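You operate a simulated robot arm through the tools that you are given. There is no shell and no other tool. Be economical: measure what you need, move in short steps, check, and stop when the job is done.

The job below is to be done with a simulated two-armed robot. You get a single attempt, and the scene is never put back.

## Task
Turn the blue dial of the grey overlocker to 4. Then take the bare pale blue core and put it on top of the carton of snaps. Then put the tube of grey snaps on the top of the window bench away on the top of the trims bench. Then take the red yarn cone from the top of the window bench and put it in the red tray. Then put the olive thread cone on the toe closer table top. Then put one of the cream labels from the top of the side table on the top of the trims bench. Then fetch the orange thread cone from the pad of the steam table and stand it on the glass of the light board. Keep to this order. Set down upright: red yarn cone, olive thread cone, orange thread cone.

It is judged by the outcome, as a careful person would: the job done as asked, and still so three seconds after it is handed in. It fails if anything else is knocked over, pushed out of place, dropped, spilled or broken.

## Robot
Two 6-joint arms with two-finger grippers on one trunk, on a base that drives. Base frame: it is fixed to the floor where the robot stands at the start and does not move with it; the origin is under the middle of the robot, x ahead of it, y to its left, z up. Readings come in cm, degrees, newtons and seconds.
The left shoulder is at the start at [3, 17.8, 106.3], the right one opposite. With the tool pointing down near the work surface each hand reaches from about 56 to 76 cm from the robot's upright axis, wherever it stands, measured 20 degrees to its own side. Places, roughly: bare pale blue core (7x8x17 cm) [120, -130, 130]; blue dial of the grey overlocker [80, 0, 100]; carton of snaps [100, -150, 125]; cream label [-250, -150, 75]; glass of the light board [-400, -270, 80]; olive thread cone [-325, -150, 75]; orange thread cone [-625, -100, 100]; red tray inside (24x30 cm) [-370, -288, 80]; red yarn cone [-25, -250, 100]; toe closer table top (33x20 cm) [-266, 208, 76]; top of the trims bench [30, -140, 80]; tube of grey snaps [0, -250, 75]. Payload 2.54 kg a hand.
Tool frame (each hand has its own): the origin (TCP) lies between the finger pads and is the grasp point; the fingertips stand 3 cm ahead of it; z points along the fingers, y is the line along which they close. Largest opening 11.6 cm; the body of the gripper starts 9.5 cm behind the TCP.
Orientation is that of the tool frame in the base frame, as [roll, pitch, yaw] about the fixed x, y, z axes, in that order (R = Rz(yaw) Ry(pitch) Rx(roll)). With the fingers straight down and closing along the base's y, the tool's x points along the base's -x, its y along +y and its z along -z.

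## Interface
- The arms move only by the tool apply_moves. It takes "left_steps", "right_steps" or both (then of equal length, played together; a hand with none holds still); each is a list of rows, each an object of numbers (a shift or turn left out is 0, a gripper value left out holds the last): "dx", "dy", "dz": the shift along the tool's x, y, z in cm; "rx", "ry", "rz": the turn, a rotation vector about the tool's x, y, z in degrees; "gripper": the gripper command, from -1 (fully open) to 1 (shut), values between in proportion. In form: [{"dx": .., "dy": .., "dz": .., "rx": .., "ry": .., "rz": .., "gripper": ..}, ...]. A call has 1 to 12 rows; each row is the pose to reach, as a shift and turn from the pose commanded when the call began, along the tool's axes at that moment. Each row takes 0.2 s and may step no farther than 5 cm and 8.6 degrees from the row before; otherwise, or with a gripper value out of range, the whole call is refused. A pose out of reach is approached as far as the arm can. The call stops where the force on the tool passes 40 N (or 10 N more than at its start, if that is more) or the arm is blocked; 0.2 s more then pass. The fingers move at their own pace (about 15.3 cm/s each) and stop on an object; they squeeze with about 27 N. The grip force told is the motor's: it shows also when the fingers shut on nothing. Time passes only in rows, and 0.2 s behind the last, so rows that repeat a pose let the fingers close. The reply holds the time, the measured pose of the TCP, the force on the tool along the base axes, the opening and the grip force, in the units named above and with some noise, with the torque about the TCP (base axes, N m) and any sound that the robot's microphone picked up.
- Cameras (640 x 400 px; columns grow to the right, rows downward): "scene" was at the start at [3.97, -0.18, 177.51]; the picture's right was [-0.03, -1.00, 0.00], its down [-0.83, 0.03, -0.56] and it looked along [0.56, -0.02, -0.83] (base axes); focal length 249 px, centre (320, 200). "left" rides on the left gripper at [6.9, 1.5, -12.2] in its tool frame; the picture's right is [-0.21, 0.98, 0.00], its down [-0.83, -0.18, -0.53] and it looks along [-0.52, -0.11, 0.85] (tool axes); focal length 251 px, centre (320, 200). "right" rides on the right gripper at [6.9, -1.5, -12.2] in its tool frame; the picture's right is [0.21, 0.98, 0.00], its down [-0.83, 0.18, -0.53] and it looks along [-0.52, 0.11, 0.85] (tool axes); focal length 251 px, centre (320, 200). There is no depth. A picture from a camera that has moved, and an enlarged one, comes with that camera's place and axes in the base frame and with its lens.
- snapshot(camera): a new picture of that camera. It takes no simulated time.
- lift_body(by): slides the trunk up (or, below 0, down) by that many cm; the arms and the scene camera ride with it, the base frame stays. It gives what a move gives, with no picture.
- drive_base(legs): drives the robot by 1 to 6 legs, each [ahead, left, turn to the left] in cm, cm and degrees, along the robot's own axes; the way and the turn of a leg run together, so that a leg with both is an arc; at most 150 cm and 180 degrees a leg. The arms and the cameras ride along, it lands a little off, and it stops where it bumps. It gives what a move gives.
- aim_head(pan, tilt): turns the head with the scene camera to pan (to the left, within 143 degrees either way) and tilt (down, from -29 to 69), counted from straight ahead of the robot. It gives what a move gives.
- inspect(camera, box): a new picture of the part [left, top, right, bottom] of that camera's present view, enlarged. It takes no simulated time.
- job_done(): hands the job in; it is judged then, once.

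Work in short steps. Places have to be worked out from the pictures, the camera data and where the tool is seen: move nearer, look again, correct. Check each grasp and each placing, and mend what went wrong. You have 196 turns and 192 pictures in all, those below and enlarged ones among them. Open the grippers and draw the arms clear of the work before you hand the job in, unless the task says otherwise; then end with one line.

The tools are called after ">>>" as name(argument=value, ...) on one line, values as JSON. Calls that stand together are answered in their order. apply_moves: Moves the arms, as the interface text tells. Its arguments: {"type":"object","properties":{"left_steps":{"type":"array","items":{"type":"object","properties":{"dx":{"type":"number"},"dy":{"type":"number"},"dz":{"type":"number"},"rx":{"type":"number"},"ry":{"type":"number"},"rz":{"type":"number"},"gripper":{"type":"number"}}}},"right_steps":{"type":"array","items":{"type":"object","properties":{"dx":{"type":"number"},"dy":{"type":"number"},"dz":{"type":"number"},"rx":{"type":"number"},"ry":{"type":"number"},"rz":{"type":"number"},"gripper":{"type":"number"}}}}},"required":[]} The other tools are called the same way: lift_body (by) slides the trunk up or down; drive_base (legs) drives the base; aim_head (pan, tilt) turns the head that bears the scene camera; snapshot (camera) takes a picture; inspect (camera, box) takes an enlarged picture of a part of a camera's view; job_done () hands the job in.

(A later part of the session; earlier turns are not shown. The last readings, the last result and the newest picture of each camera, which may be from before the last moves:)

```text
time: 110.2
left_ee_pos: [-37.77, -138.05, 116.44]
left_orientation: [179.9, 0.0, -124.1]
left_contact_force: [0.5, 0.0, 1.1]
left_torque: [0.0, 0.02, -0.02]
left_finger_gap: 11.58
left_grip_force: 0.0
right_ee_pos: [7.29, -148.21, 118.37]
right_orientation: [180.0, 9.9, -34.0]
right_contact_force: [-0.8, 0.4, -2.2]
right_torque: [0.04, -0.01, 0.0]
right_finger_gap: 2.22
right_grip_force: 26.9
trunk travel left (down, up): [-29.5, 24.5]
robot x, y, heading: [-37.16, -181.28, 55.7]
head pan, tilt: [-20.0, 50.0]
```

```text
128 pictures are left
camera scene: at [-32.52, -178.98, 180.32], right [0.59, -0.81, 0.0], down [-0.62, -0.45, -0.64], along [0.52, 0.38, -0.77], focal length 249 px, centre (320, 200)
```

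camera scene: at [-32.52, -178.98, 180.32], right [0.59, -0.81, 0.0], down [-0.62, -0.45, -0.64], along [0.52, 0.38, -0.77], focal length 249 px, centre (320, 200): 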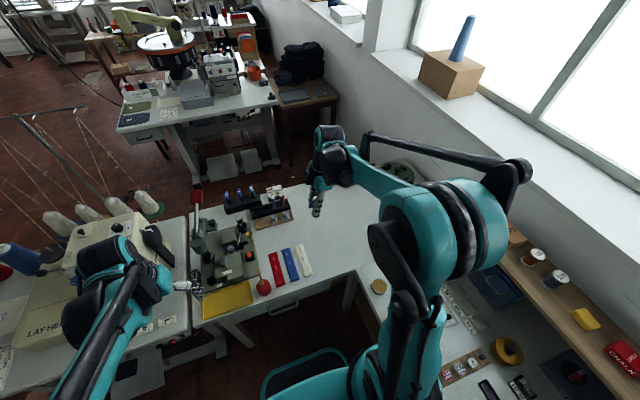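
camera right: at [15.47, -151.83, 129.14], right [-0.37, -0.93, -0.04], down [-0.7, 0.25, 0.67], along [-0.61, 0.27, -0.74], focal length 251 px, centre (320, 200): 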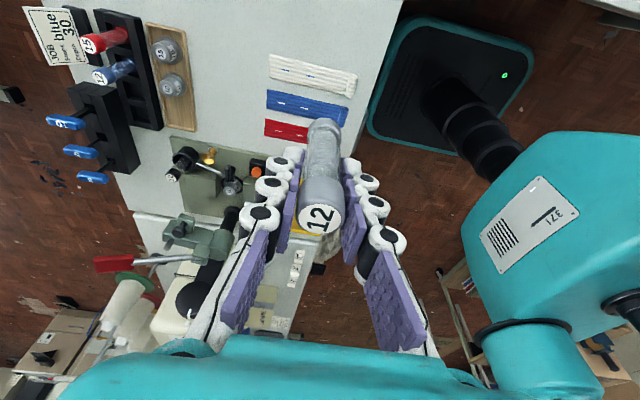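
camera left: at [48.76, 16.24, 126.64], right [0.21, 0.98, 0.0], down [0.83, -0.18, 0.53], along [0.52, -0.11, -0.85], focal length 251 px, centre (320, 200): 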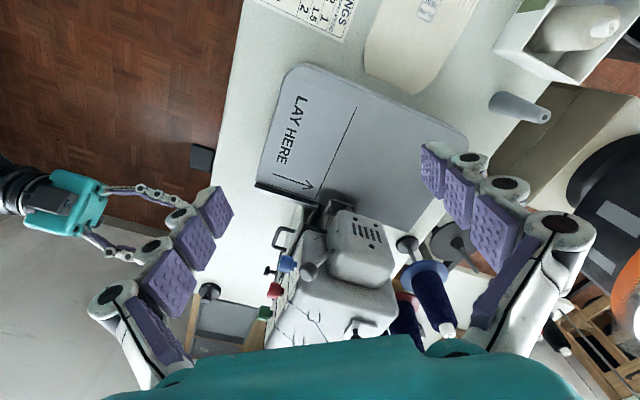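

One row was too long again. I redo it with even steps.

>>> apply_moves(right_steps=[{"dx": 2, "dy": -3.6, "dz": -0.35}, {"dx": 4, "dy": -7.1, "dz": -0.7}, {"dx": 6, "dy": -10.7, "dz": -1.05}, {"dx": 8, "dy": -14.2, "dz": -1.4}, {"dx": 8.7, "dy": -14.2, "dz": 2.5}, {"dx": 9.4, "dy": -14.2, "dz": 6.5}, {"dx": 10.1, "dy": -14.2, "dz": 10.4}, {"dx": 10.8, "dy": -14.2, "dz": 14.4}, {"dx": 11.5, "dy": -14.2, "dz": 18.3}, {"dx": 11.5, "dy": -14.2, "dz": 18.3}])

```text
time: 112.4
left_ee_pos: [-37.76, -138.07, 116.43]
left_orientation: [-180.0, 0.0, -124.0]
left_contact_force: [1.0, 0.2, -0.1]
left_torque: [0.02, -0.04, 0.01]
left_finger_gap: 11.62
left_grip_force: 0.0
right_ee_pos: [21.89, -141.08, 98.24]
right_orientation: [180.0, 10.0, -33.8]
right_contact_force: [-1.0, 0.5, -0.6]
right_torque: [-0.01, -0.01, 0.02]
right_finger_gap: 2.25
right_grip_force: 27.3
trunk travel left (down, up): [-29.5, 24.5]
robot x, y, heading: [-37.38, -181.11, 55.9]
head pan, tilt: [-20.0, 50.0]
```

>>> snapshot(camera="right")

>>> inspect(camera="scene", box=[240, 90, 440, 270])

```text
127 pictures are left
camera right: at [30.16, -144.75, 109.06], right [-0.37, -0.93, -0.04], down [-0.7, 0.25, 0.67], along [-0.61, 0.27, -0.74], focal length 251 px, centre (320, 200)
```

right: 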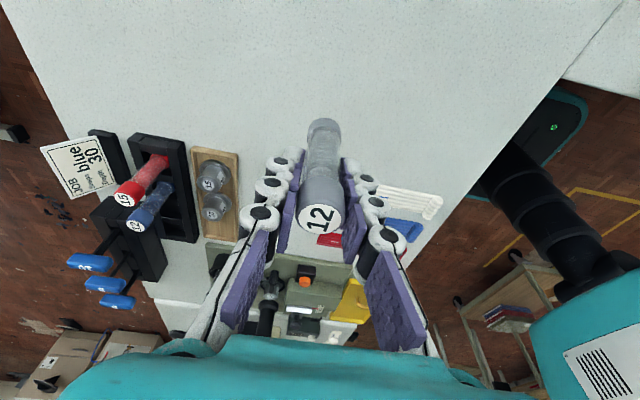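

```text
2.22 times, centred on (340, 180) of scene
camera zoom: at [-32.61, -179.04, 180.32], right [0.59, -0.81, 0.0], down [-0.62, -0.45, -0.64], along [0.52, 0.38, -0.77], focal length 554 px, centre (276, 244)
```

zoom: 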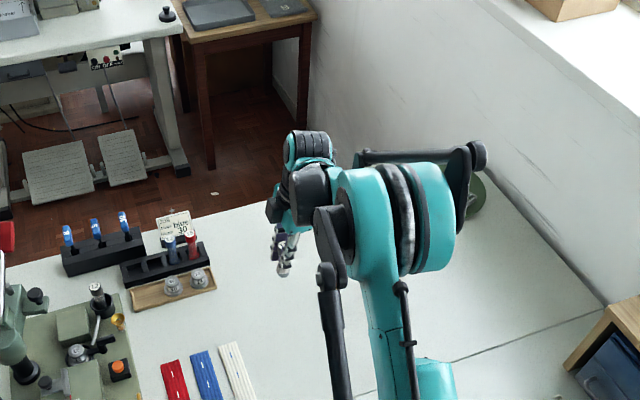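

The bench beneath is clear and on the trims side of the seam. I lower to just above expected contact, then touch down.

>>> apply_moves(right_steps=[{"dx": 0.7, "dz": 4}, {"dx": 1.4, "dz": 8}, {"dx": 1.9, "dz": 11}, {"dx": 2.07, "dz": 11.7}, {"dx": 2.12, "dz": 12}, {"dx": 2.17, "dz": 12.3}])

```text
time: 113.8
left_ee_pos: [-37.67, -138.07, 116.45]
left_orientation: [-180.0, 0.0, -124.0]
left_contact_force: [0.0, -0.2, -0.5]
left_torque: [0.01, -0.01, 0.02]
left_finger_gap: 11.6
left_grip_force: 0.1
right_ee_pos: [21.81, -141.17, 85.85]
right_orientation: [180.0, 9.9, -34.0]
right_contact_force: [1.0, 1.1, 8.2]
right_torque: [0.08, -0.14, -0.02]
right_finger_gap: 2.22
right_grip_force: 26.5
trunk travel left (down, up): [-29.5, 24.5]
robot x, y, heading: [-36.89, -181.51, 56.0]
head pan, tilt: [-20.0, 50.0]
```

The 8 N upward force shows contact. I release gently and rise along the tool axis.

>>> apply_moves(right_steps=[{"gripper": 0.5}, {"gripper": 0.1}, {"gripper": 0}, {"dx": -0.7, "dz": -4}, {"dx": -1.4, "dz": -8}, {"dx": -2.1, "dz": -12}, {"dx": -2.8, "dz": -16}, {"dx": -3.5, "dz": -20}, {"dx": -4.2, "dz": -24}])

>>> snapshot(camera="right")

```text
time: 115.8
left_ee_pos: [-37.72, -138.08, 116.52]
left_orientation: [180.0, 0.0, -124.1]
left_contact_force: [-0.6, 0.9, 0.9]
left_torque: [0.03, -0.01, 0.0]
left_finger_gap: 11.61
left_grip_force: 0.1
right_ee_pos: [21.86, -141.04, 110.43]
right_orientation: [180.0, 9.8, -33.9]
right_contact_force: [0.1, 1.1, 0.0]
right_torque: [0.01, -0.03, 0.02]
right_finger_gap: 5.78
right_grip_force: 0.0
trunk travel left (down, up): [-29.5, 24.5]
robot x, y, heading: [-37.04, -181.5, 55.9]
head pan, tilt: [-20.0, 50.0]
```

```text
125 pictures are left
camera right: at [30.16, -144.7, 121.23], right [-0.37, -0.93, -0.04], down [-0.7, 0.25, 0.67], along [-0.61, 0.27, -0.74], focal length 251 px, centre (320, 200)
```

right: 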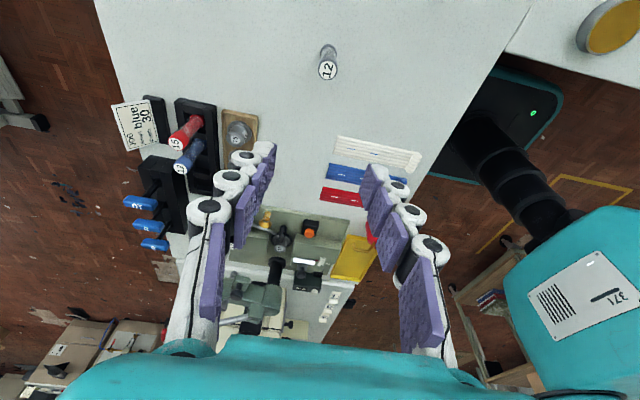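

The tube stands upright on the trims bench. I draw back, level the hand and return its yaw to normal before fetching the red cone.

>>> apply_moves(right_steps=[{"dy": 4, "ry": 5}, {"dy": 8, "ry": 10}, {"dy": 12, "ry": 10}, {"dy": 16, "ry": 10}, {"dy": 20, "ry": 10, "dz": -3}])

>>> apply_moves(right_steps=[{"rz": 8.3}, {"rz": 16.6}, {"rz": 24.9}, {"rz": 33.2}, {"rz": 41.5}, {"rz": 49.8}, {"rz": 58}, {"rz": 66.3}, {"rz": 74.6}, {"rz": 82.8}, {"rz": 90}, {"rz": 90, "gripper": -1}])

>>> drive_base(legs=[[-20, 0, 0], [0, 0, -90], [-6, -9, 0]])

>>> aim_head(pan=-15, tilt=50)

>>> snapshot(camera="scene")

>>> snapshot(camera="right")

```text
time: 117.0
left_ee_pos: [-37.81, -138.18, 116.53]
left_orientation: [179.9, 0.0, -124.0]
left_contact_force: [0.4, -0.7, 0.7]
left_torque: [-0.01, -0.02, 0.02]
left_finger_gap: 11.62
left_grip_force: 0.0
right_ee_pos: [11.16, -157.95, 113.36]
right_orientation: [-179.9, -0.1, -33.9]
right_contact_force: [0.6, -0.1, 0.8]
right_torque: [0.04, -0.06, 0.02]
right_finger_gap: 5.8
right_grip_force: 0.0
trunk travel left (down, up): [-29.5, 24.5]
robot x, y, heading: [-37.13, -181.07, 56.0]
head pan, tilt: [-20.0, 50.0]
```

```text
time: 119.6
left_ee_pos: [-37.78, -138.13, 116.53]
left_orientation: [179.9, 0.0, -124.0]
left_contact_force: [0.0, 0.4, 0.8]
left_torque: [-0.01, -0.04, -0.02]
left_finger_gap: 11.61
left_grip_force: 0.1
right_ee_pos: [11.27, -157.97, 113.2]
right_orientation: [-179.9, 0.0, -124.0]
right_contact_force: [0.7, -0.1, -0.4]
right_torque: [0.02, -0.02, -0.01]
right_finger_gap: 11.59
right_grip_force: 0.1
trunk travel left (down, up): [-29.5, 24.5]
robot x, y, heading: [-36.96, -180.76, 56.0]
head pan, tilt: [-20.0, 50.0]
```

```text
time: 125.8
left_ee_pos: [-15.01, -201.66, 116.36]
left_orientation: [179.9, 0.1, 144.8]
left_contact_force: [-0.2, -0.5, -0.7]
left_torque: [0.03, -0.03, 0.0]
left_finger_gap: 11.63
left_grip_force: 0.0
right_ee_pos: [-36.01, -250.06, 113.19]
right_orientation: [-179.9, 0.0, 145.0]
right_contact_force: [-0.8, -0.8, 0.7]
right_torque: [0.04, -0.03, 0.02]
right_finger_gap: 11.6
right_grip_force: 0.1
trunk travel left (down, up): [-29.5, 24.5]
robot x, y, heading: [-57.79, -201.53, -35.6]
head pan, tilt: [-20.0, 50.0]
```

```text
time: 126.5
left_ee_pos: [-14.97, -201.74, 116.6]
left_orientation: [180.0, 0.0, 144.7]
left_contact_force: [0.6, -0.7, 1.1]
left_torque: [0.02, -0.06, -0.01]
left_finger_gap: 11.62
left_grip_force: 0.1
right_ee_pos: [-35.91, -250.14, 113.21]
right_orientation: [-179.8, -0.2, 144.9]
right_contact_force: [0.3, 0.0, -0.7]
right_torque: [0.0, -0.01, -0.04]
right_finger_gap: 11.61
right_grip_force: 0.1
trunk travel left (down, up): [-29.5, 24.5]
robot x, y, heading: [-58.25, -201.43, -35.3]
head pan, tilt: [-15.0, 50.0]
```

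```text
124 pictures are left
camera scene: at [-55.78, -205.6, 180.32], right [-0.77, -0.64, 0.0], down [-0.49, 0.59, -0.64], along [0.41, -0.49, -0.77], focal length 249 px, centre (320, 200)
```

scene: 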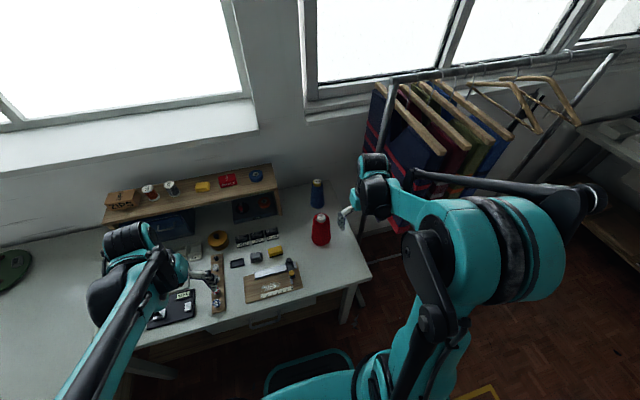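

```text
123 pictures are left
camera right: at [-42.38, -247.3, 125.39], right [0.39, 0.92, 0.0], down [0.78, -0.33, 0.53], along [0.49, -0.21, -0.85], focal length 251 px, centre (320, 200)
```

right: 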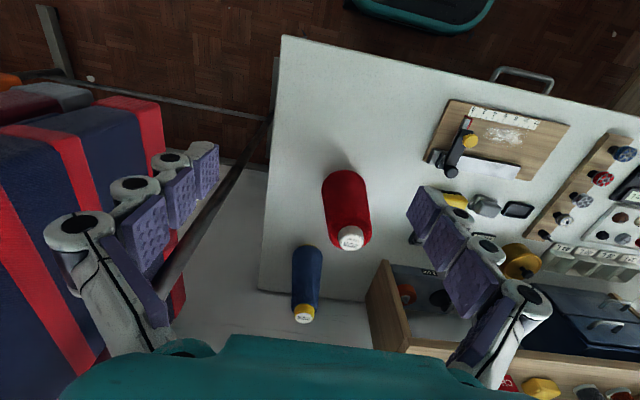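

The cone is 17.8 cm forward and 8.9 cm left of the hand. I move over it at the present height, then check.

>>> apply_moves(right_steps=[{"dx": -4, "dy": 2.2}, {"dx": -8, "dy": 4.4}, {"dx": -12, "dy": 6.6}, {"dx": -16, "dy": 8}, {"dx": -17.8, "dy": 8.9}, {"dx": -17.8, "dy": 8.9, "dz": 4}, {"dx": -17.8, "dy": 8.9, "dz": 8}, {"dx": -17.8, "dy": 8.9, "dz": 8}])

>>> snapshot(camera="right")

```text
time: 128.3
left_ee_pos: [-15.13, -201.52, 116.38]
left_orientation: [180.0, 0.0, 144.8]
left_contact_force: [-0.2, -0.5, 0.4]
left_torque: [-0.01, -0.02, 0.06]
left_finger_gap: 11.6
left_grip_force: 0.1
right_ee_pos: [-16.0, -252.95, 105.32]
right_orientation: [-179.8, 0.0, 144.9]
right_contact_force: [-0.3, -0.3, -0.2]
right_torque: [0.0, 0.03, 0.02]
right_finger_gap: 11.59
right_grip_force: 0.1
trunk travel left (down, up): [-29.5, 24.5]
robot x, y, heading: [-57.71, -201.21, -35.4]
head pan, tilt: [-15.0, 50.0]
```

```text
122 pictures are left
camera right: at [-22.53, -250.16, 117.44], right [0.39, 0.92, 0.0], down [0.78, -0.33, 0.53], along [0.49, -0.21, -0.85], focal length 251 px, centre (320, 200)
```

right: 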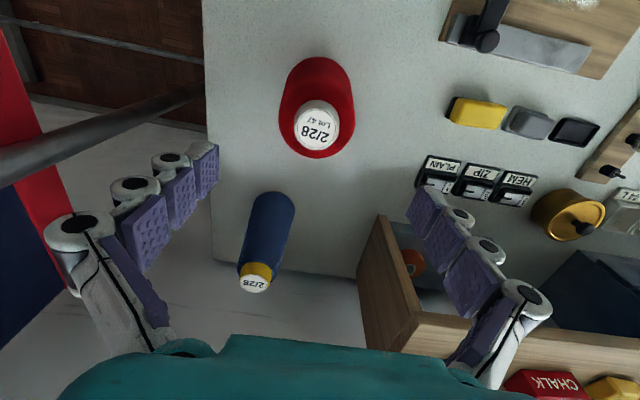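

A small correction is needed: 1.2 cm back and 0.7 cm right. I descend to z ≈ 88 and close on the cone.

>>> apply_moves(right_steps=[{"dx": 1.2, "dy": -0.7, "dz": 3}, {"dx": 1.2, "dy": -0.7, "dz": 7}, {"dx": 1.2, "dy": -0.7, "dz": 11}, {"dx": 1.2, "dy": -0.7, "dz": 15}, {"dx": 1.2, "dy": -0.7, "dz": 17.3}, {"dx": 1.2, "dy": -0.7, "dz": 17.3, "gripper": 0}, {"dx": 1.2, "dy": -0.7, "dz": 17.3, "gripper": 1}, {"dx": 1.2, "dy": -0.7, "dz": 17.3, "gripper": 1}])

>>> snapshot(camera="right")

```text
time: 130.1
left_ee_pos: [-14.98, -201.47, 116.46]
left_orientation: [-180.0, 0.1, 144.8]
left_contact_force: [0.0, -0.3, 0.4]
left_torque: [-0.01, -0.03, -0.01]
left_finger_gap: 11.62
left_grip_force: 0.0
right_ee_pos: [-17.4, -252.88, 87.96]
right_orientation: [-179.8, 0.0, 145.0]
right_contact_force: [1.5, 1.4, 5.9]
right_torque: [0.38, -0.29, -0.02]
right_finger_gap: 8.23
right_grip_force: 27.1
trunk travel left (down, up): [-29.5, 24.5]
robot x, y, heading: [-58.27, -201.54, -35.4]
head pan, tilt: [-15.0, 50.0]
```

```text
121 pictures are left
camera right: at [-23.94, -250.08, 100.19], right [0.39, 0.92, 0.0], down [0.78, -0.33, 0.53], along [0.49, -0.21, -0.85], focal length 251 px, centre (320, 200)
```

right: 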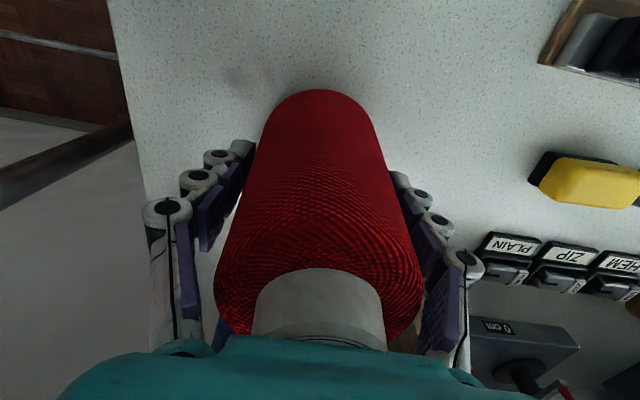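

The cone is gripped with an 8.2 cm gap, and its core nearly touches the palm. I lift slowly and check.

>>> apply_moves(right_steps=[{"dz": -1}, {"dz": -4}, {"dz": -8}, {"dz": -12}, {"dz": -16}, {"dz": -20}, {"dz": -24}, {"dz": -27}])

>>> snapshot(camera="right")

>>> snapshot(camera="scene")

```text
time: 131.9
left_ee_pos: [-14.95, -201.59, 116.43]
left_orientation: [180.0, 0.0, 144.8]
left_contact_force: [-0.2, 0.1, 1.1]
left_torque: [0.03, 0.0, 0.02]
left_finger_gap: 11.59
left_grip_force: 0.1
right_ee_pos: [-17.7, -253.08, 114.79]
right_orientation: [-179.9, 0.0, 145.0]
right_contact_force: [0.2, -0.1, -1.4]
right_torque: [0.01, -0.01, 0.0]
right_finger_gap: 8.23
right_grip_force: 26.8
trunk travel left (down, up): [-29.5, 24.5]
robot x, y, heading: [-58.45, -201.52, -35.5]
head pan, tilt: [-15.0, 50.0]
```

```text
120 pictures are left
camera right: at [-24.09, -250.19, 127.01], right [0.39, 0.92, 0.0], down [0.78, -0.33, 0.53], along [0.49, -0.21, -0.85], focal length 251 px, centre (320, 200)
```

right: 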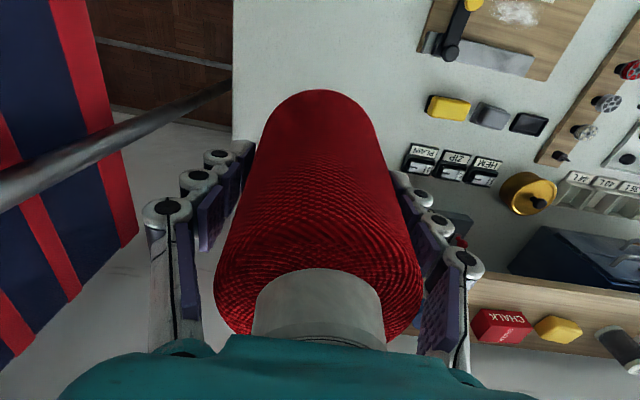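

```text
119 pictures are left
camera scene: at [-55.74, -205.55, 180.32], right [-0.77, -0.64, 0.0], down [-0.49, 0.59, -0.64], along [0.41, -0.49, -0.77], focal length 249 px, centre (320, 200)
```

scene: 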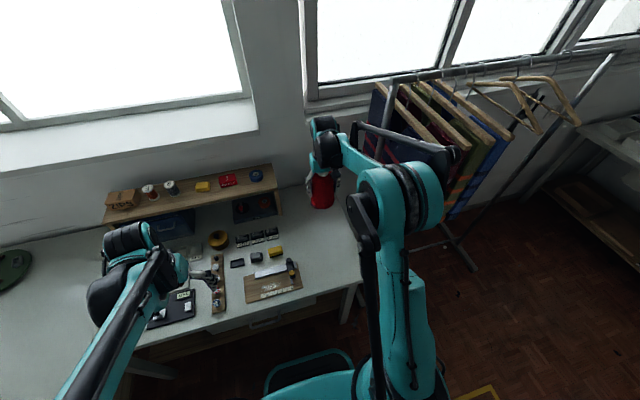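

The cone hangs upright in the hand. I draw it back, reverse away from the bench and rack, and look toward the far tables.

>>> apply_moves(right_steps=[{"dx": 4}, {"dx": 8}, {"dx": 12}, {"dx": 16}])

>>> drive_base(legs=[[-40, 15, 1.9]])

>>> aim_head(pan=-125, tilt=30)

>>> snapshot(camera="scene")

```text
time: 132.9
left_ee_pos: [-15.17, -201.54, 116.39]
left_orientation: [180.0, 0.1, 144.8]
left_contact_force: [-0.6, -0.3, -0.3]
left_torque: [0.0, -0.06, 0.0]
left_finger_gap: 11.62
left_grip_force: 0.0
right_ee_pos: [-30.79, -243.63, 114.95]
right_orientation: [180.0, -0.1, 144.9]
right_contact_force: [-0.3, 0.4, -1.6]
right_torque: [-0.04, -0.04, 0.0]
right_finger_gap: 8.19
right_grip_force: 27.0
trunk travel left (down, up): [-29.5, 24.5]
robot x, y, heading: [-58.32, -201.44, -35.2]
head pan, tilt: [-15.0, 50.0]
```

```text
time: 135.5
left_ee_pos: [-39.87, -165.37, 116.38]
left_orientation: [179.9, 0.0, 146.4]
left_contact_force: [-0.6, -0.3, -0.2]
left_torque: [-0.02, -0.03, -0.01]
left_finger_gap: 11.6
left_grip_force: 0.1
right_ee_pos: [-54.23, -208.06, 114.86]
right_orientation: [-179.9, 0.0, 146.5]
right_contact_force: [-0.9, 0.7, -1.9]
right_torque: [-0.01, -0.01, 0.02]
right_finger_gap: 8.23
right_grip_force: 26.9
trunk travel left (down, up): [-29.5, 24.5]
robot x, y, heading: [-82.95, -166.93, -33.6]
head pan, tilt: [-15.0, 50.0]
```

```text
time: 137.4
left_ee_pos: [-39.85, -165.56, 116.51]
left_orientation: [-180.0, 0.0, 146.3]
left_contact_force: [-0.5, -0.4, 0.2]
left_torque: [0.02, -0.02, 0.02]
left_finger_gap: 11.58
left_grip_force: 0.1
right_ee_pos: [-54.2, -208.03, 114.71]
right_orientation: [-179.8, -0.1, 146.5]
right_contact_force: [0.6, -0.4, -2.5]
right_torque: [0.0, 0.0, 0.01]
right_finger_gap: 8.22
right_grip_force: 26.7
trunk travel left (down, up): [-29.5, 24.5]
robot x, y, heading: [-83.2, -166.89, -33.7]
head pan, tilt: [-125.0, 30.0]
```

```text
118 pictures are left
camera scene: at [-93.92, -168.13, 183.27], right [-0.36, 0.93, 0.0], down [0.47, 0.18, -0.87], along [-0.81, -0.32, -0.5], focal length 249 px, centre (320, 200)
```

scene: 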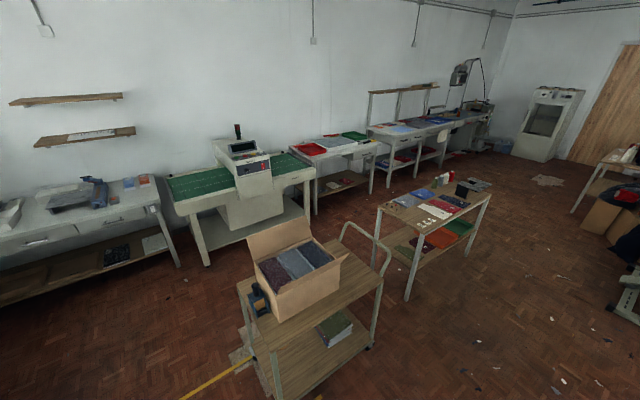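

I compute the red tray at about (-375, -291), on the far table. A clear lane passes the near end of the trolley and then runs along the far tables. I raise the trunk for clearance, turn to face the far wall and drive the first part.

>>> lift_body(by=22)

>>> drive_base(legs=[[0, 0, -90], [60, 12, 0]])

>>> aim_head(pan=0, tilt=40)

>>> snapshot(camera="scene")

```text
time: 139.7
left_ee_pos: [-39.76, -165.44, 138.46]
left_orientation: [-180.0, 0.0, 146.3]
left_contact_force: [-0.4, -0.5, 0.0]
left_torque: [0.0, 0.02, 0.01]
left_finger_gap: 11.61
left_grip_force: 0.1
right_ee_pos: [-54.26, -208.07, 136.77]
right_orientation: [-179.9, -0.1, 146.5]
right_contact_force: [0.1, -0.1, -1.9]
right_torque: [-0.01, 0.01, 0.0]
right_finger_gap: 8.23
right_grip_force: 27.2
trunk travel left (down, up): [-51.5, 2.5]
robot x, y, heading: [-82.48, -166.75, -33.4]
head pan, tilt: [-125.0, 30.0]
```

```text
time: 147.1
left_ee_pos: [-107.64, -266.36, 138.53]
left_orientation: [-180.0, 0.0, 55.0]
left_contact_force: [-0.4, 0.4, -0.1]
left_torque: [-0.01, -0.03, 0.03]
left_finger_gap: 11.6
left_grip_force: 0.0
right_ee_pos: [-149.85, -250.86, 136.7]
right_orientation: [-179.8, 0.0, 55.1]
right_contact_force: [-0.2, -0.3, -2.5]
right_torque: [0.02, -0.01, 0.01]
right_finger_gap: 8.2
right_grip_force: 27.7
trunk travel left (down, up): [-51.5, 2.5]
robot x, y, heading: [-108.09, -223.2, -125.2]
head pan, tilt: [-125.0, 30.0]
```

```text
time: 149.1
left_ee_pos: [-107.75, -266.31, 138.39]
left_orientation: [180.0, 0.0, 54.9]
left_contact_force: [-0.3, 0.2, 0.0]
left_torque: [0.04, -0.04, -0.01]
left_finger_gap: 11.58
left_grip_force: 0.1
right_ee_pos: [-149.92, -250.89, 136.85]
right_orientation: [-179.9, 0.0, 55.0]
right_contact_force: [1.0, 0.0, -2.0]
right_torque: [0.02, 0.0, 0.03]
right_finger_gap: 8.2
right_grip_force: 26.4
trunk travel left (down, up): [-51.5, 2.5]
robot x, y, heading: [-107.8, -223.37, -125.0]
head pan, tilt: [0.0, 40.0]
```

```text
117 pictures are left
camera scene: at [-110.97, -227.72, 203.73], right [-0.82, 0.58, 0.0], down [0.37, 0.53, -0.77], along [-0.44, -0.63, -0.64], focal length 249 px, centre (320, 200)
```

scene: 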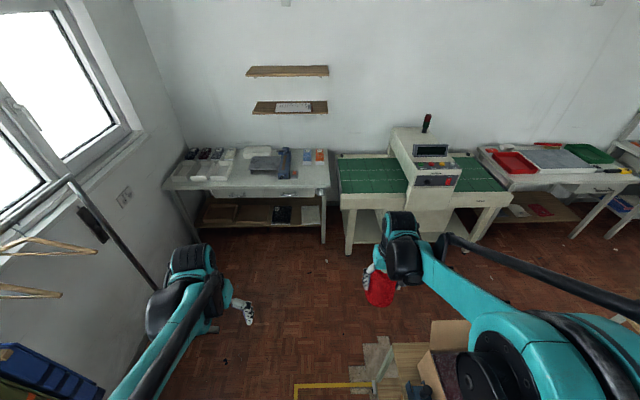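

The lane between the trolley, whose far side is near u ≈ -298, and the far tables is clear. I continue ahead, then sidestep along the tables toward the red tray.

>>> drive_base(legs=[[58, 0, 1.3], [58, 0, 0], [0, -100, 0]])

>>> aim_head(pan=-35, tilt=40)

>>> snapshot(camera="scene")

```text
time: 160.0
left_ee_pos: [-254.65, -304.09, 138.48]
left_orientation: [-180.0, 0.0, 54.7]
left_contact_force: [-0.2, 0.3, 0.3]
left_torque: [0.03, -0.01, 0.0]
left_finger_gap: 11.63
left_grip_force: 0.1
right_ee_pos: [-296.94, -288.4, 136.76]
right_orientation: [-179.9, 0.1, 54.8]
right_contact_force: [0.5, 0.3, -2.0]
right_torque: [0.01, 0.03, -0.01]
right_finger_gap: 8.23
right_grip_force: 26.6
trunk travel left (down, up): [-51.5, 2.5]
robot x, y, heading: [-254.58, -260.88, -125.3]
head pan, tilt: [0.0, 40.0]
```

```text
time: 161.0
left_ee_pos: [-254.67, -304.03, 138.49]
left_orientation: [179.9, 0.0, 54.7]
left_contact_force: [-0.6, 0.6, -0.5]
left_torque: [0.0, 0.01, -0.01]
left_finger_gap: 11.62
left_grip_force: 0.1
right_ee_pos: [-296.96, -288.17, 136.67]
right_orientation: [-179.9, 0.0, 54.8]
right_contact_force: [0.4, 0.0, -2.0]
right_torque: [0.01, 0.0, 0.03]
right_finger_gap: 8.21
right_grip_force: 27.2
trunk travel left (down, up): [-51.5, 2.5]
robot x, y, heading: [-254.29, -260.45, -125.2]
head pan, tilt: [-35.0, 40.0]
```

```text
116 pictures are left
camera scene: at [-260.93, -261.39, 203.73], right [-0.34, 0.94, 0.0], down [0.61, 0.22, -0.77], along [-0.72, -0.26, -0.64], focal length 249 px, centre (320, 200)
```

scene: 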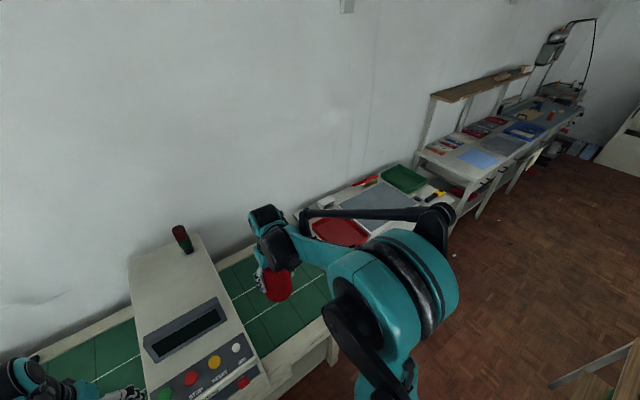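

The tray is at about (-372, -288). I continue the sidestep and then move in.

>>> drive_base(legs=[[0, -64, 1.5], [20, 0, 0]])

>>> aim_head(pan=-15, tilt=50)

>>> snapshot(camera="scene")

>>> snapshot(camera="right")

```text
time: 165.9
left_ee_pos: [-316.27, -283.97, 138.26]
left_orientation: [179.9, -0.2, 57.3]
left_contact_force: [-0.3, -0.7, 0.5]
left_torque: [0.1, -0.02, 0.0]
left_finger_gap: 11.6
left_grip_force: 0.0
right_ee_pos: [-359.09, -270.05, 136.47]
right_orientation: [-179.9, -0.4, 57.4]
right_contact_force: [0.0, -1.6, -1.7]
right_torque: [0.06, -0.07, 0.01]
right_finger_gap: 8.21
right_grip_force: 27.2
trunk travel left (down, up): [-51.5, 2.5]
robot x, y, heading: [-317.8, -240.45, -122.8]
head pan, tilt: [-35.0, 40.0]
stopped in leg 2: the robot was blocked; the commanded pose is now the measured one
```

```text
time: 166.7
left_ee_pos: [-315.87, -283.2, 138.49]
left_orientation: [179.9, 0.1, 57.3]
left_contact_force: [0.0, -0.2, 0.6]
left_torque: [-0.06, 0.03, -0.01]
left_finger_gap: 11.58
left_grip_force: 0.0
right_ee_pos: [-358.67, -269.47, 136.75]
right_orientation: [-179.9, 0.1, 57.5]
right_contact_force: [-0.6, 0.5, -1.6]
right_torque: [0.0, 0.03, 0.0]
right_finger_gap: 8.18
right_grip_force: 26.9
trunk travel left (down, up): [-51.5, 2.5]
robot x, y, heading: [-317.48, -240.38, -122.5]
head pan, tilt: [-15.0, 50.0]
```

```text
115 pictures are left
camera scene: at [-321.74, -242.69, 202.33], right [-0.67, 0.74, 0.0], down [0.57, 0.51, -0.64], along [-0.48, -0.43, -0.77], focal length 249 px, centre (320, 200)
```

scene: 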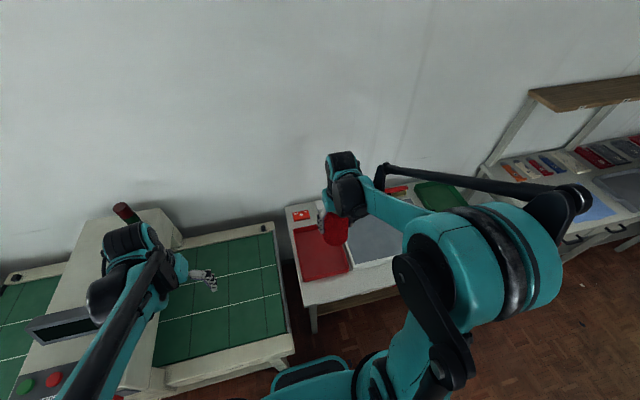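

```text
114 pictures are left
camera right: at [-356.18, -262.73, 148.99], right [0.94, -0.35, 0.0], down [-0.29, -0.79, 0.53], along [-0.19, -0.5, -0.85], focal length 251 px, centre (320, 200)
```

right: 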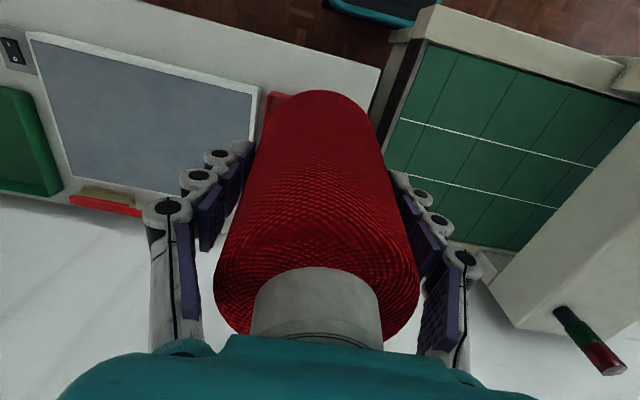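

The base touched the conveyor's frame, so I back off 3 cm and sidestep right 5 cm. The tray's centre is near (-372, -288).

>>> drive_base(legs=[[-3, 0, 0], [0, -5, 0]])

>>> inspect(camera="scene", box=[200, 180, 460, 380])

```text
time: 168.1
left_ee_pos: [-318.09, -278.93, 138.23]
left_orientation: [-179.8, -0.1, 57.4]
left_contact_force: [0.9, -1.1, -1.0]
left_torque: [0.16, 0.06, 0.0]
left_finger_gap: 11.6
left_grip_force: 0.1
right_ee_pos: [-360.69, -265.13, 136.73]
right_orientation: [-179.7, -0.2, 57.4]
right_contact_force: [0.3, -0.4, -1.8]
right_torque: [0.08, 0.04, 0.02]
right_finger_gap: 8.21
right_grip_force: 26.9
trunk travel left (down, up): [-51.5, 2.5]
robot x, y, heading: [-319.75, -235.07, -122.7]
head pan, tilt: [-15.0, 50.0]
```

```text
2.00 times, centred on (330, 280) of scene
camera zoom: at [-323.77, -238.7, 202.31], right [-0.67, 0.74, 0.01], down [0.56, 0.52, -0.64], along [-0.48, -0.43, -0.77], focal length 499 px, centre (300, 40)
```

zoom: 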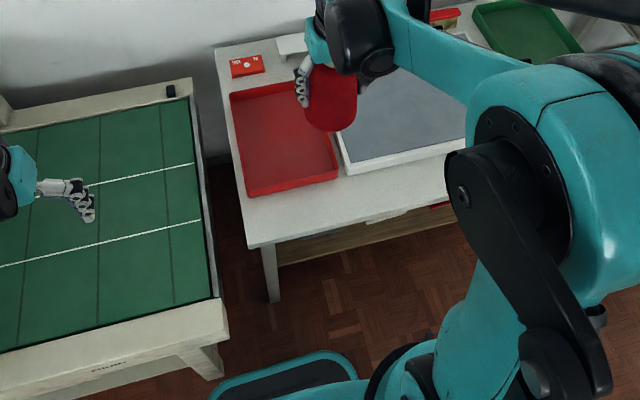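

I lower the trunk, then carry the cone over the tray: 20 cm forward and 2.5 cm left.

>>> lift_body(by=-22)

>>> apply_moves(right_steps=[{"dx": -4, "dy": 0.5}, {"dx": -8, "dy": 1}, {"dx": -12, "dy": 1.5}, {"dx": -16, "dy": 2}, {"dx": -20.2, "dy": 2.5}, {"dx": -20.2, "dy": 2.5, "dz": 4}, {"dx": -20.2, "dy": 2.5, "dz": 8}, {"dx": -20.2, "dy": 2.5, "dz": 12}, {"dx": -20.2, "dy": 2.5, "dz": 12}])

>>> snapshot(camera="right")

>>> inspect(camera="scene", box=[240, 150, 440, 310])

```text
time: 170.4
left_ee_pos: [-318.23, -278.26, 116.44]
left_orientation: [179.8, 0.0, 57.3]
left_contact_force: [0.2, 1.9, 0.4]
left_torque: [-0.01, 0.01, -0.05]
left_finger_gap: 11.6
left_grip_force: 0.0
right_ee_pos: [-361.25, -264.51, 114.72]
right_orientation: [-179.9, -0.1, 57.3]
right_contact_force: [0.6, -0.2, -2.7]
right_torque: [0.03, 0.01, 0.02]
right_finger_gap: 8.21
right_grip_force: 26.4
trunk travel left (down, up): [-29.5, 24.5]
robot x, y, heading: [-319.76, -235.03, -122.9]
head pan, tilt: [-15.0, 50.0]
```

```text
time: 172.4
left_ee_pos: [-318.22, -278.23, 116.41]
left_orientation: [179.9, 0.1, 57.4]
left_contact_force: [0.3, -0.4, 0.0]
left_torque: [0.0, 0.02, 0.02]
left_finger_gap: 11.61
left_grip_force: 0.0
right_ee_pos: [-369.92, -282.72, 102.65]
right_orientation: [-179.9, 0.0, 57.4]
right_contact_force: [0.6, 0.2, -1.9]
right_torque: [0.02, -0.02, 0.02]
right_finger_gap: 8.2
right_grip_force: 26.3
trunk travel left (down, up): [-29.5, 24.5]
robot x, y, heading: [-320.01, -235.44, -122.5]
head pan, tilt: [-15.0, 50.0]
```

```text
112 pictures are left
camera right: at [-367.46, -275.98, 114.87], right [0.94, -0.34, 0.0], down [-0.29, -0.79, 0.53], along [-0.18, -0.5, -0.85], focal length 251 px, centre (320, 200)
```

right: 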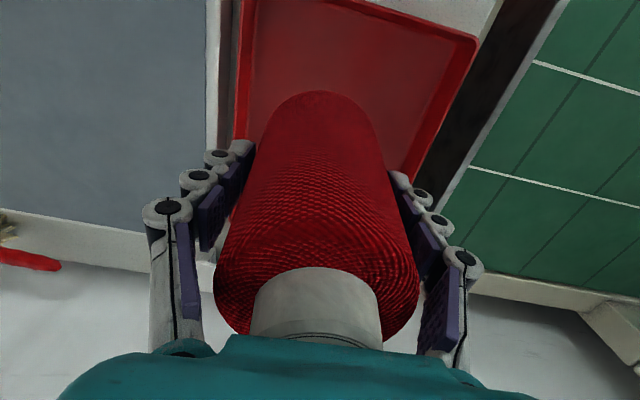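

```text
2.50 times, centred on (340, 230) of scene
camera zoom: at [-324.19, -237.74, 180.32], right [-0.67, 0.74, 0.0], down [0.57, 0.52, -0.64], along [-0.48, -0.43, -0.77], focal length 623 px, centre (270, 125)
```

zoom: 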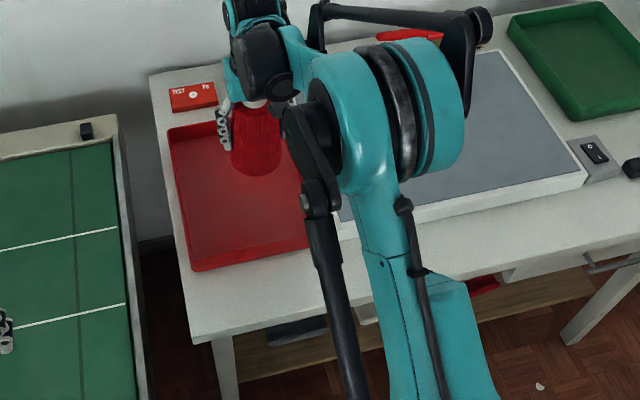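

The cone is over the tray, so I shift 2 cm left to centre it and lower to near contact.

>>> apply_moves(right_steps=[{"dy": 2, "dz": 3}, {"dy": 2, "dz": 7}, {"dy": 2, "dz": 10}, {"dy": 2, "dz": 11.5}])

```text
time: 173.4
left_ee_pos: [-318.28, -278.22, 116.4]
left_orientation: [180.0, 0.0, 57.3]
left_contact_force: [0.6, 1.0, 0.8]
left_torque: [0.03, 0.01, 0.01]
left_finger_gap: 11.61
left_grip_force: 0.0
right_ee_pos: [-368.28, -283.9, 91.15]
right_orientation: [-179.9, 0.0, 57.3]
right_contact_force: [-0.3, -0.6, -1.7]
right_torque: [0.0, -0.02, -0.01]
right_finger_gap: 8.2
right_grip_force: 26.7
trunk travel left (down, up): [-29.5, 24.5]
robot x, y, heading: [-319.77, -235.11, -122.7]
head pan, tilt: [-15.0, 50.0]
```

>>> apply_moves(right_steps=[{"dz": 0.5}, {"dz": 1}, {"dz": 1.4}, {"dz": 1.4}])

>>> inspect(camera="scene", box=[240, 150, 400, 290])

```text
time: 174.4
left_ee_pos: [-318.28, -278.32, 116.47]
left_orientation: [179.9, 0.0, 57.4]
left_contact_force: [-0.3, 0.1, -0.3]
left_torque: [0.0, 0.03, 0.02]
left_finger_gap: 11.58
left_grip_force: 0.1
right_ee_pos: [-368.29, -283.95, 89.81]
right_orientation: [-179.9, 0.0, 57.4]
right_contact_force: [-0.4, 0.9, -1.4]
right_torque: [-0.01, 0.02, -0.02]
right_finger_gap: 8.18
right_grip_force: 26.9
trunk travel left (down, up): [-29.5, 24.5]
robot x, y, heading: [-319.96, -235.28, -122.8]
head pan, tilt: [-15.0, 50.0]
```

```text
2.86 times, centred on (320, 220) of scene
camera zoom: at [-324.25, -237.8, 180.32], right [-0.67, 0.74, 0.0], down [0.57, 0.52, -0.64], along [-0.48, -0.43, -0.77], focal length 712 px, centre (320, 143)
```

zoom: 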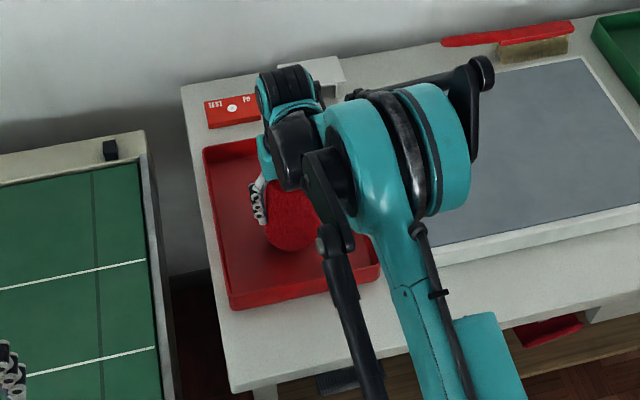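

No contact yet, so I continue down in small steps.

>>> apply_moves(right_steps=[{"dz": 0.4}, {"dz": 0.8}, {"dz": 1.2}, {"dz": 1.5}])

```text
time: 175.4
left_ee_pos: [-318.08, -278.24, 116.58]
left_orientation: [180.0, 0.2, 57.4]
left_contact_force: [0.4, 0.2, 0.5]
left_torque: [-0.05, -0.03, 0.02]
left_finger_gap: 11.59
left_grip_force: 0.0
right_ee_pos: [-368.17, -283.78, 88.4]
right_orientation: [-179.9, 0.0, 57.5]
right_contact_force: [-0.9, -5.2, 22.9]
right_torque: [0.24, 0.3, 0.07]
right_finger_gap: 8.23
right_grip_force: 27.2
trunk travel left (down, up): [-29.5, 24.5]
robot x, y, heading: [-319.91, -235.0, -122.6]
head pan, tilt: [-15.0, 50.0]
```

The 23 N upward force shows the cone is seated. I ease up slightly, release and withdraw upward.

>>> apply_moves(right_steps=[{"dz": -0.3}, {"dz": -0.3, "gripper": 0}, {"dz": -0.3, "gripper": -0.6}, {"dz": -0.3, "gripper": -0.8}, {"dz": -4}, {"dz": -8}, {"dz": -12}, {"dz": -16}, {"dz": -20}, {"dz": -23}])

>>> snapshot(camera="right")

```text
time: 177.6
left_ee_pos: [-318.3, -278.14, 116.49]
left_orientation: [180.0, 0.0, 57.3]
left_contact_force: [-0.3, 0.4, 0.6]
left_torque: [0.0, 0.01, -0.02]
left_finger_gap: 11.61
left_grip_force: 0.1
right_ee_pos: [-368.26, -283.98, 111.32]
right_orientation: [-179.9, 0.0, 57.4]
right_contact_force: [-0.5, 0.0, -0.2]
right_torque: [-0.02, 0.01, 0.03]
right_finger_gap: 10.44
right_grip_force: 0.0
trunk travel left (down, up): [-29.5, 24.5]
robot x, y, heading: [-319.84, -235.37, -122.8]
head pan, tilt: [-15.0, 50.0]
```

```text
109 pictures are left
camera right: at [-365.74, -277.28, 123.62], right [0.94, -0.34, 0.0], down [-0.29, -0.79, 0.53], along [-0.18, -0.5, -0.85], focal length 251 px, centre (320, 200)
```

right: 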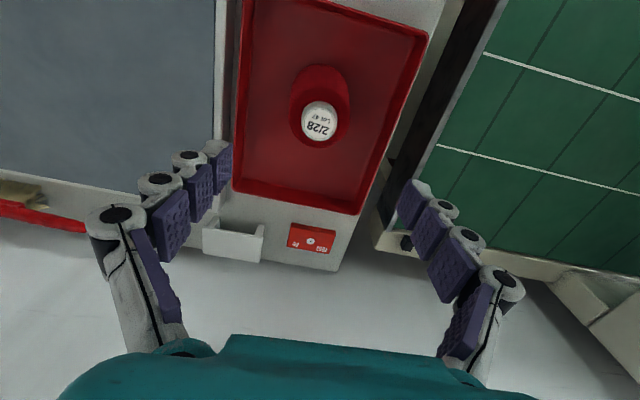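

The red cone stands upright in the red tray. I retract, raise the trunk, sidestep along the aisle and turn left to face the side table behind me.

>>> apply_moves(right_steps=[{"dx": 4}, {"dx": 8}, {"dx": 12}, {"dx": 16}, {"dx": 20}, {"dx": 22, "gripper": -1}])

>>> lift_body(by=18)

>>> drive_base(legs=[[0, -48, 0], [0, 0, 90], [0, 0, 90]])

>>> aim_head(pan=0, tilt=45)

>>> snapshot(camera="scene")

```text
time: 179.0
left_ee_pos: [-318.08, -278.32, 116.46]
left_orientation: [179.9, 0.1, 57.3]
left_contact_force: [0.7, 0.9, -0.3]
left_torque: [0.0, 0.0, 0.0]
left_finger_gap: 11.61
left_grip_force: 0.0
right_ee_pos: [-356.19, -265.34, 111.19]
right_orientation: [-179.9, 0.1, 57.5]
right_contact_force: [0.2, -0.1, -0.3]
right_torque: [-0.02, -0.02, 0.01]
right_finger_gap: 11.58
right_grip_force: 0.1
trunk travel left (down, up): [-29.5, 24.5]
robot x, y, heading: [-319.6, -235.19, -122.8]
head pan, tilt: [-15.0, 50.0]
```

```text
time: 181.0
left_ee_pos: [-318.25, -278.14, 134.35]
left_orientation: [179.9, 0.0, 57.3]
left_contact_force: [-0.9, 0.3, -0.2]
left_torque: [0.01, 0.01, -0.02]
left_finger_gap: 11.59
left_grip_force: 0.0
right_ee_pos: [-356.23, -265.33, 129.2]
right_orientation: [180.0, 0.0, 57.4]
right_contact_force: [-1.1, 0.0, -0.6]
right_torque: [0.01, -0.01, 0.0]
right_finger_gap: 11.62
right_grip_force: 0.0
trunk travel left (down, up): [-47.5, 6.5]
robot x, y, heading: [-320.06, -235.12, -122.8]
head pan, tilt: [-15.0, 50.0]
```

```text
time: 191.6
left_ee_pos: [-364.48, -166.12, 134.45]
left_orientation: [179.9, 0.1, -119.5]
left_contact_force: [0.7, -0.5, 0.8]
left_torque: [0.04, -0.02, 0.0]
left_finger_gap: 11.58
left_grip_force: 0.0
right_ee_pos: [-325.89, -176.9, 129.24]
right_orientation: [-179.9, 0.0, -119.4]
right_contact_force: [-0.2, 0.0, -0.6]
right_torque: [0.0, 0.02, 0.03]
right_finger_gap: 11.61
right_grip_force: 0.1
trunk travel left (down, up): [-47.5, 6.5]
robot x, y, heading: [-360.14, -208.75, 60.7]
head pan, tilt: [-15.0, 50.0]
```

```text
time: 192.4
left_ee_pos: [-364.51, -166.03, 134.52]
left_orientation: [180.0, 0.1, -119.5]
left_contact_force: [0.5, 0.6, 0.7]
left_torque: [-0.05, 0.03, 0.02]
left_finger_gap: 11.6
left_grip_force: 0.1
right_ee_pos: [-326.0, -176.85, 129.29]
right_orientation: [179.9, 0.0, -119.3]
right_contact_force: [0.1, -0.6, -1.4]
right_torque: [-0.01, 0.0, 0.02]
right_finger_gap: 11.6
right_grip_force: 0.0
trunk travel left (down, up): [-47.5, 6.5]
robot x, y, heading: [-360.24, -209.36, 60.3]
head pan, tilt: [0.0, 45.0]
```

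```text
108 pictures are left
camera scene: at [-358.02, -204.5, 199.01], right [0.87, -0.49, 0.0], down [-0.35, -0.62, -0.71], along [0.35, 0.61, -0.71], focal length 249 px, centre (320, 200)
```

scene: 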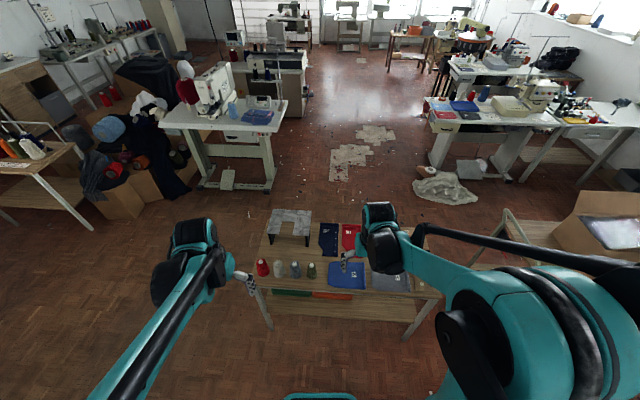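

The side table is ahead, with a row of small cones and labels. I zoom in.

>>> inspect(camera="scene", box=[230, 190, 450, 350])

>>> snapshot(camera="right")

```text
2.50 times, centred on (340, 270) of scene
camera zoom: at [-358.02, -204.5, 199.01], right [0.87, -0.49, 0.0], down [-0.35, -0.62, -0.71], along [0.35, 0.61, -0.71], focal length 623 px, centre (270, 25)
```

zoom: 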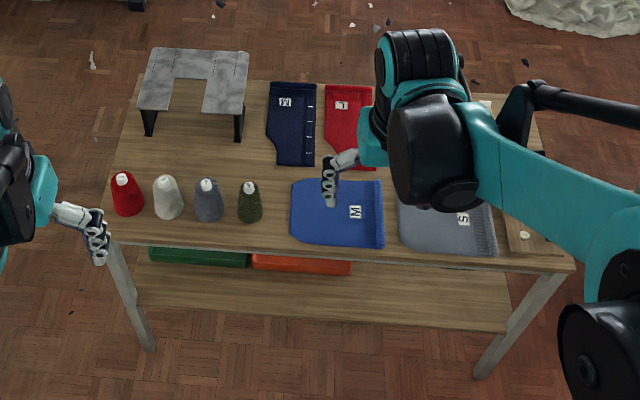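

```text
106 pictures are left
camera right: at [-327.99, -183.53, 141.44], right [-0.96, 0.29, 0.0], down [0.25, 0.81, 0.53], along [0.16, 0.51, -0.85], focal length 251 px, centre (320, 200)
```

right: 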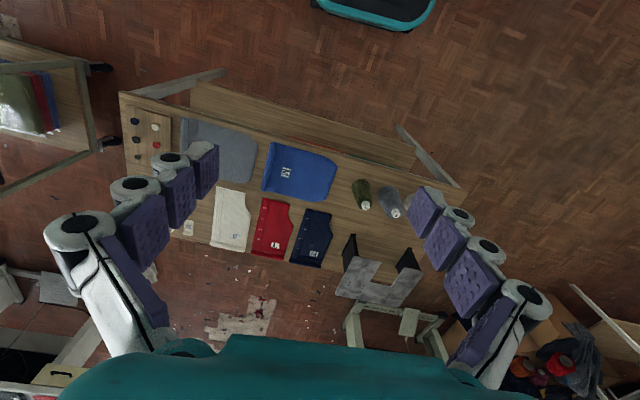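

The olive cone is at about (-329, -145.3), z ≈ 74 to 86, with a grey cone 9 cm beside it. The left arm suits it, so I correct the heading and shift so it sits at left-hand reach.

>>> drive_base(legs=[[0, 0, -4], [5, -11, 0]])

>>> lift_body(by=-20)

>>> aim_head(pan=10, tilt=55)

>>> snapshot(camera="scene")

>>> snapshot(camera="left")

```text
time: 194.1
left_ee_pos: [-349.64, -167.91, 134.42]
left_orientation: [-180.0, 0.1, -123.6]
left_contact_force: [-0.2, -1.1, 0.5]
left_torque: [0.0, -0.04, 0.01]
left_finger_gap: 11.61
left_grip_force: 0.1
right_ee_pos: [-312.06, -181.29, 129.32]
right_orientation: [-179.9, 0.0, -123.3]
right_contact_force: [-0.6, 0.3, -0.2]
right_torque: [0.02, -0.01, 0.03]
right_finger_gap: 11.62
right_grip_force: 0.1
trunk travel left (down, up): [-47.5, 6.5]
robot x, y, heading: [-348.65, -211.27, 56.7]
head pan, tilt: [0.0, 45.0]
```

```text
time: 196.3
left_ee_pos: [-349.66, -167.91, 114.47]
left_orientation: [179.8, 0.0, -123.5]
left_contact_force: [-0.3, -0.6, 0.2]
left_torque: [-0.02, 0.0, 0.0]
left_finger_gap: 11.58
left_grip_force: 0.1
right_ee_pos: [-311.86, -181.28, 109.3]
right_orientation: [-179.9, 0.0, -123.3]
right_contact_force: [0.4, 0.7, -0.4]
right_torque: [0.0, 0.02, 0.02]
right_finger_gap: 11.63
right_grip_force: 0.0
trunk travel left (down, up): [-27.5, 26.5]
robot x, y, heading: [-348.64, -210.95, 56.9]
head pan, tilt: [0.0, 45.0]
```

```text
time: 197.0
left_ee_pos: [-349.56, -167.86, 114.44]
left_orientation: [180.0, 0.0, -123.5]
left_contact_force: [-0.1, 0.0, -0.2]
left_torque: [0.0, 0.01, 0.02]
left_finger_gap: 11.6
left_grip_force: 0.0
right_ee_pos: [-311.89, -181.34, 109.37]
right_orientation: [-180.0, 0.1, -123.3]
right_contact_force: [1.1, -0.1, -0.4]
right_torque: [-0.01, 0.02, -0.03]
right_finger_gap: 11.6
right_grip_force: 0.1
trunk travel left (down, up): [-27.5, 26.5]
robot x, y, heading: [-348.88, -210.94, 56.5]
head pan, tilt: [10.0, 55.0]
```

```text
105 pictures are left
camera scene: at [-347.43, -206.79, 177.67], right [0.92, -0.4, 0.0], down [-0.33, -0.75, -0.57], along [0.23, 0.53, -0.82], focal length 249 px, centre (320, 200)
```

scene: 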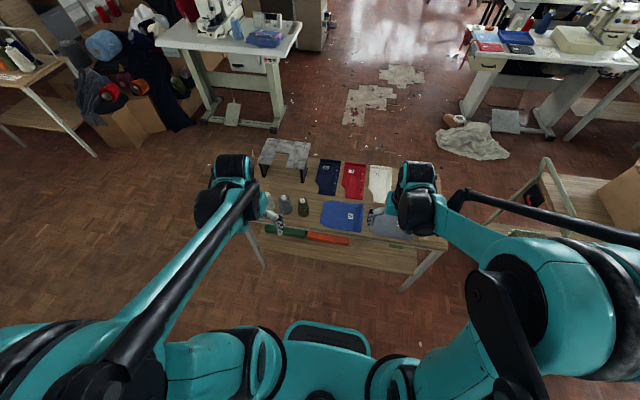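

```text
104 pictures are left
camera left: at [-354.65, -172.88, 126.75], right [-0.7, 0.72, 0.0], down [0.61, 0.59, 0.53], along [0.38, 0.37, -0.85], focal length 251 px, centre (320, 200)
```

left: 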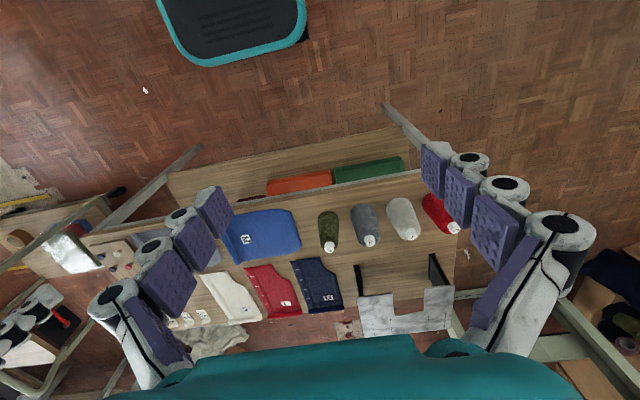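

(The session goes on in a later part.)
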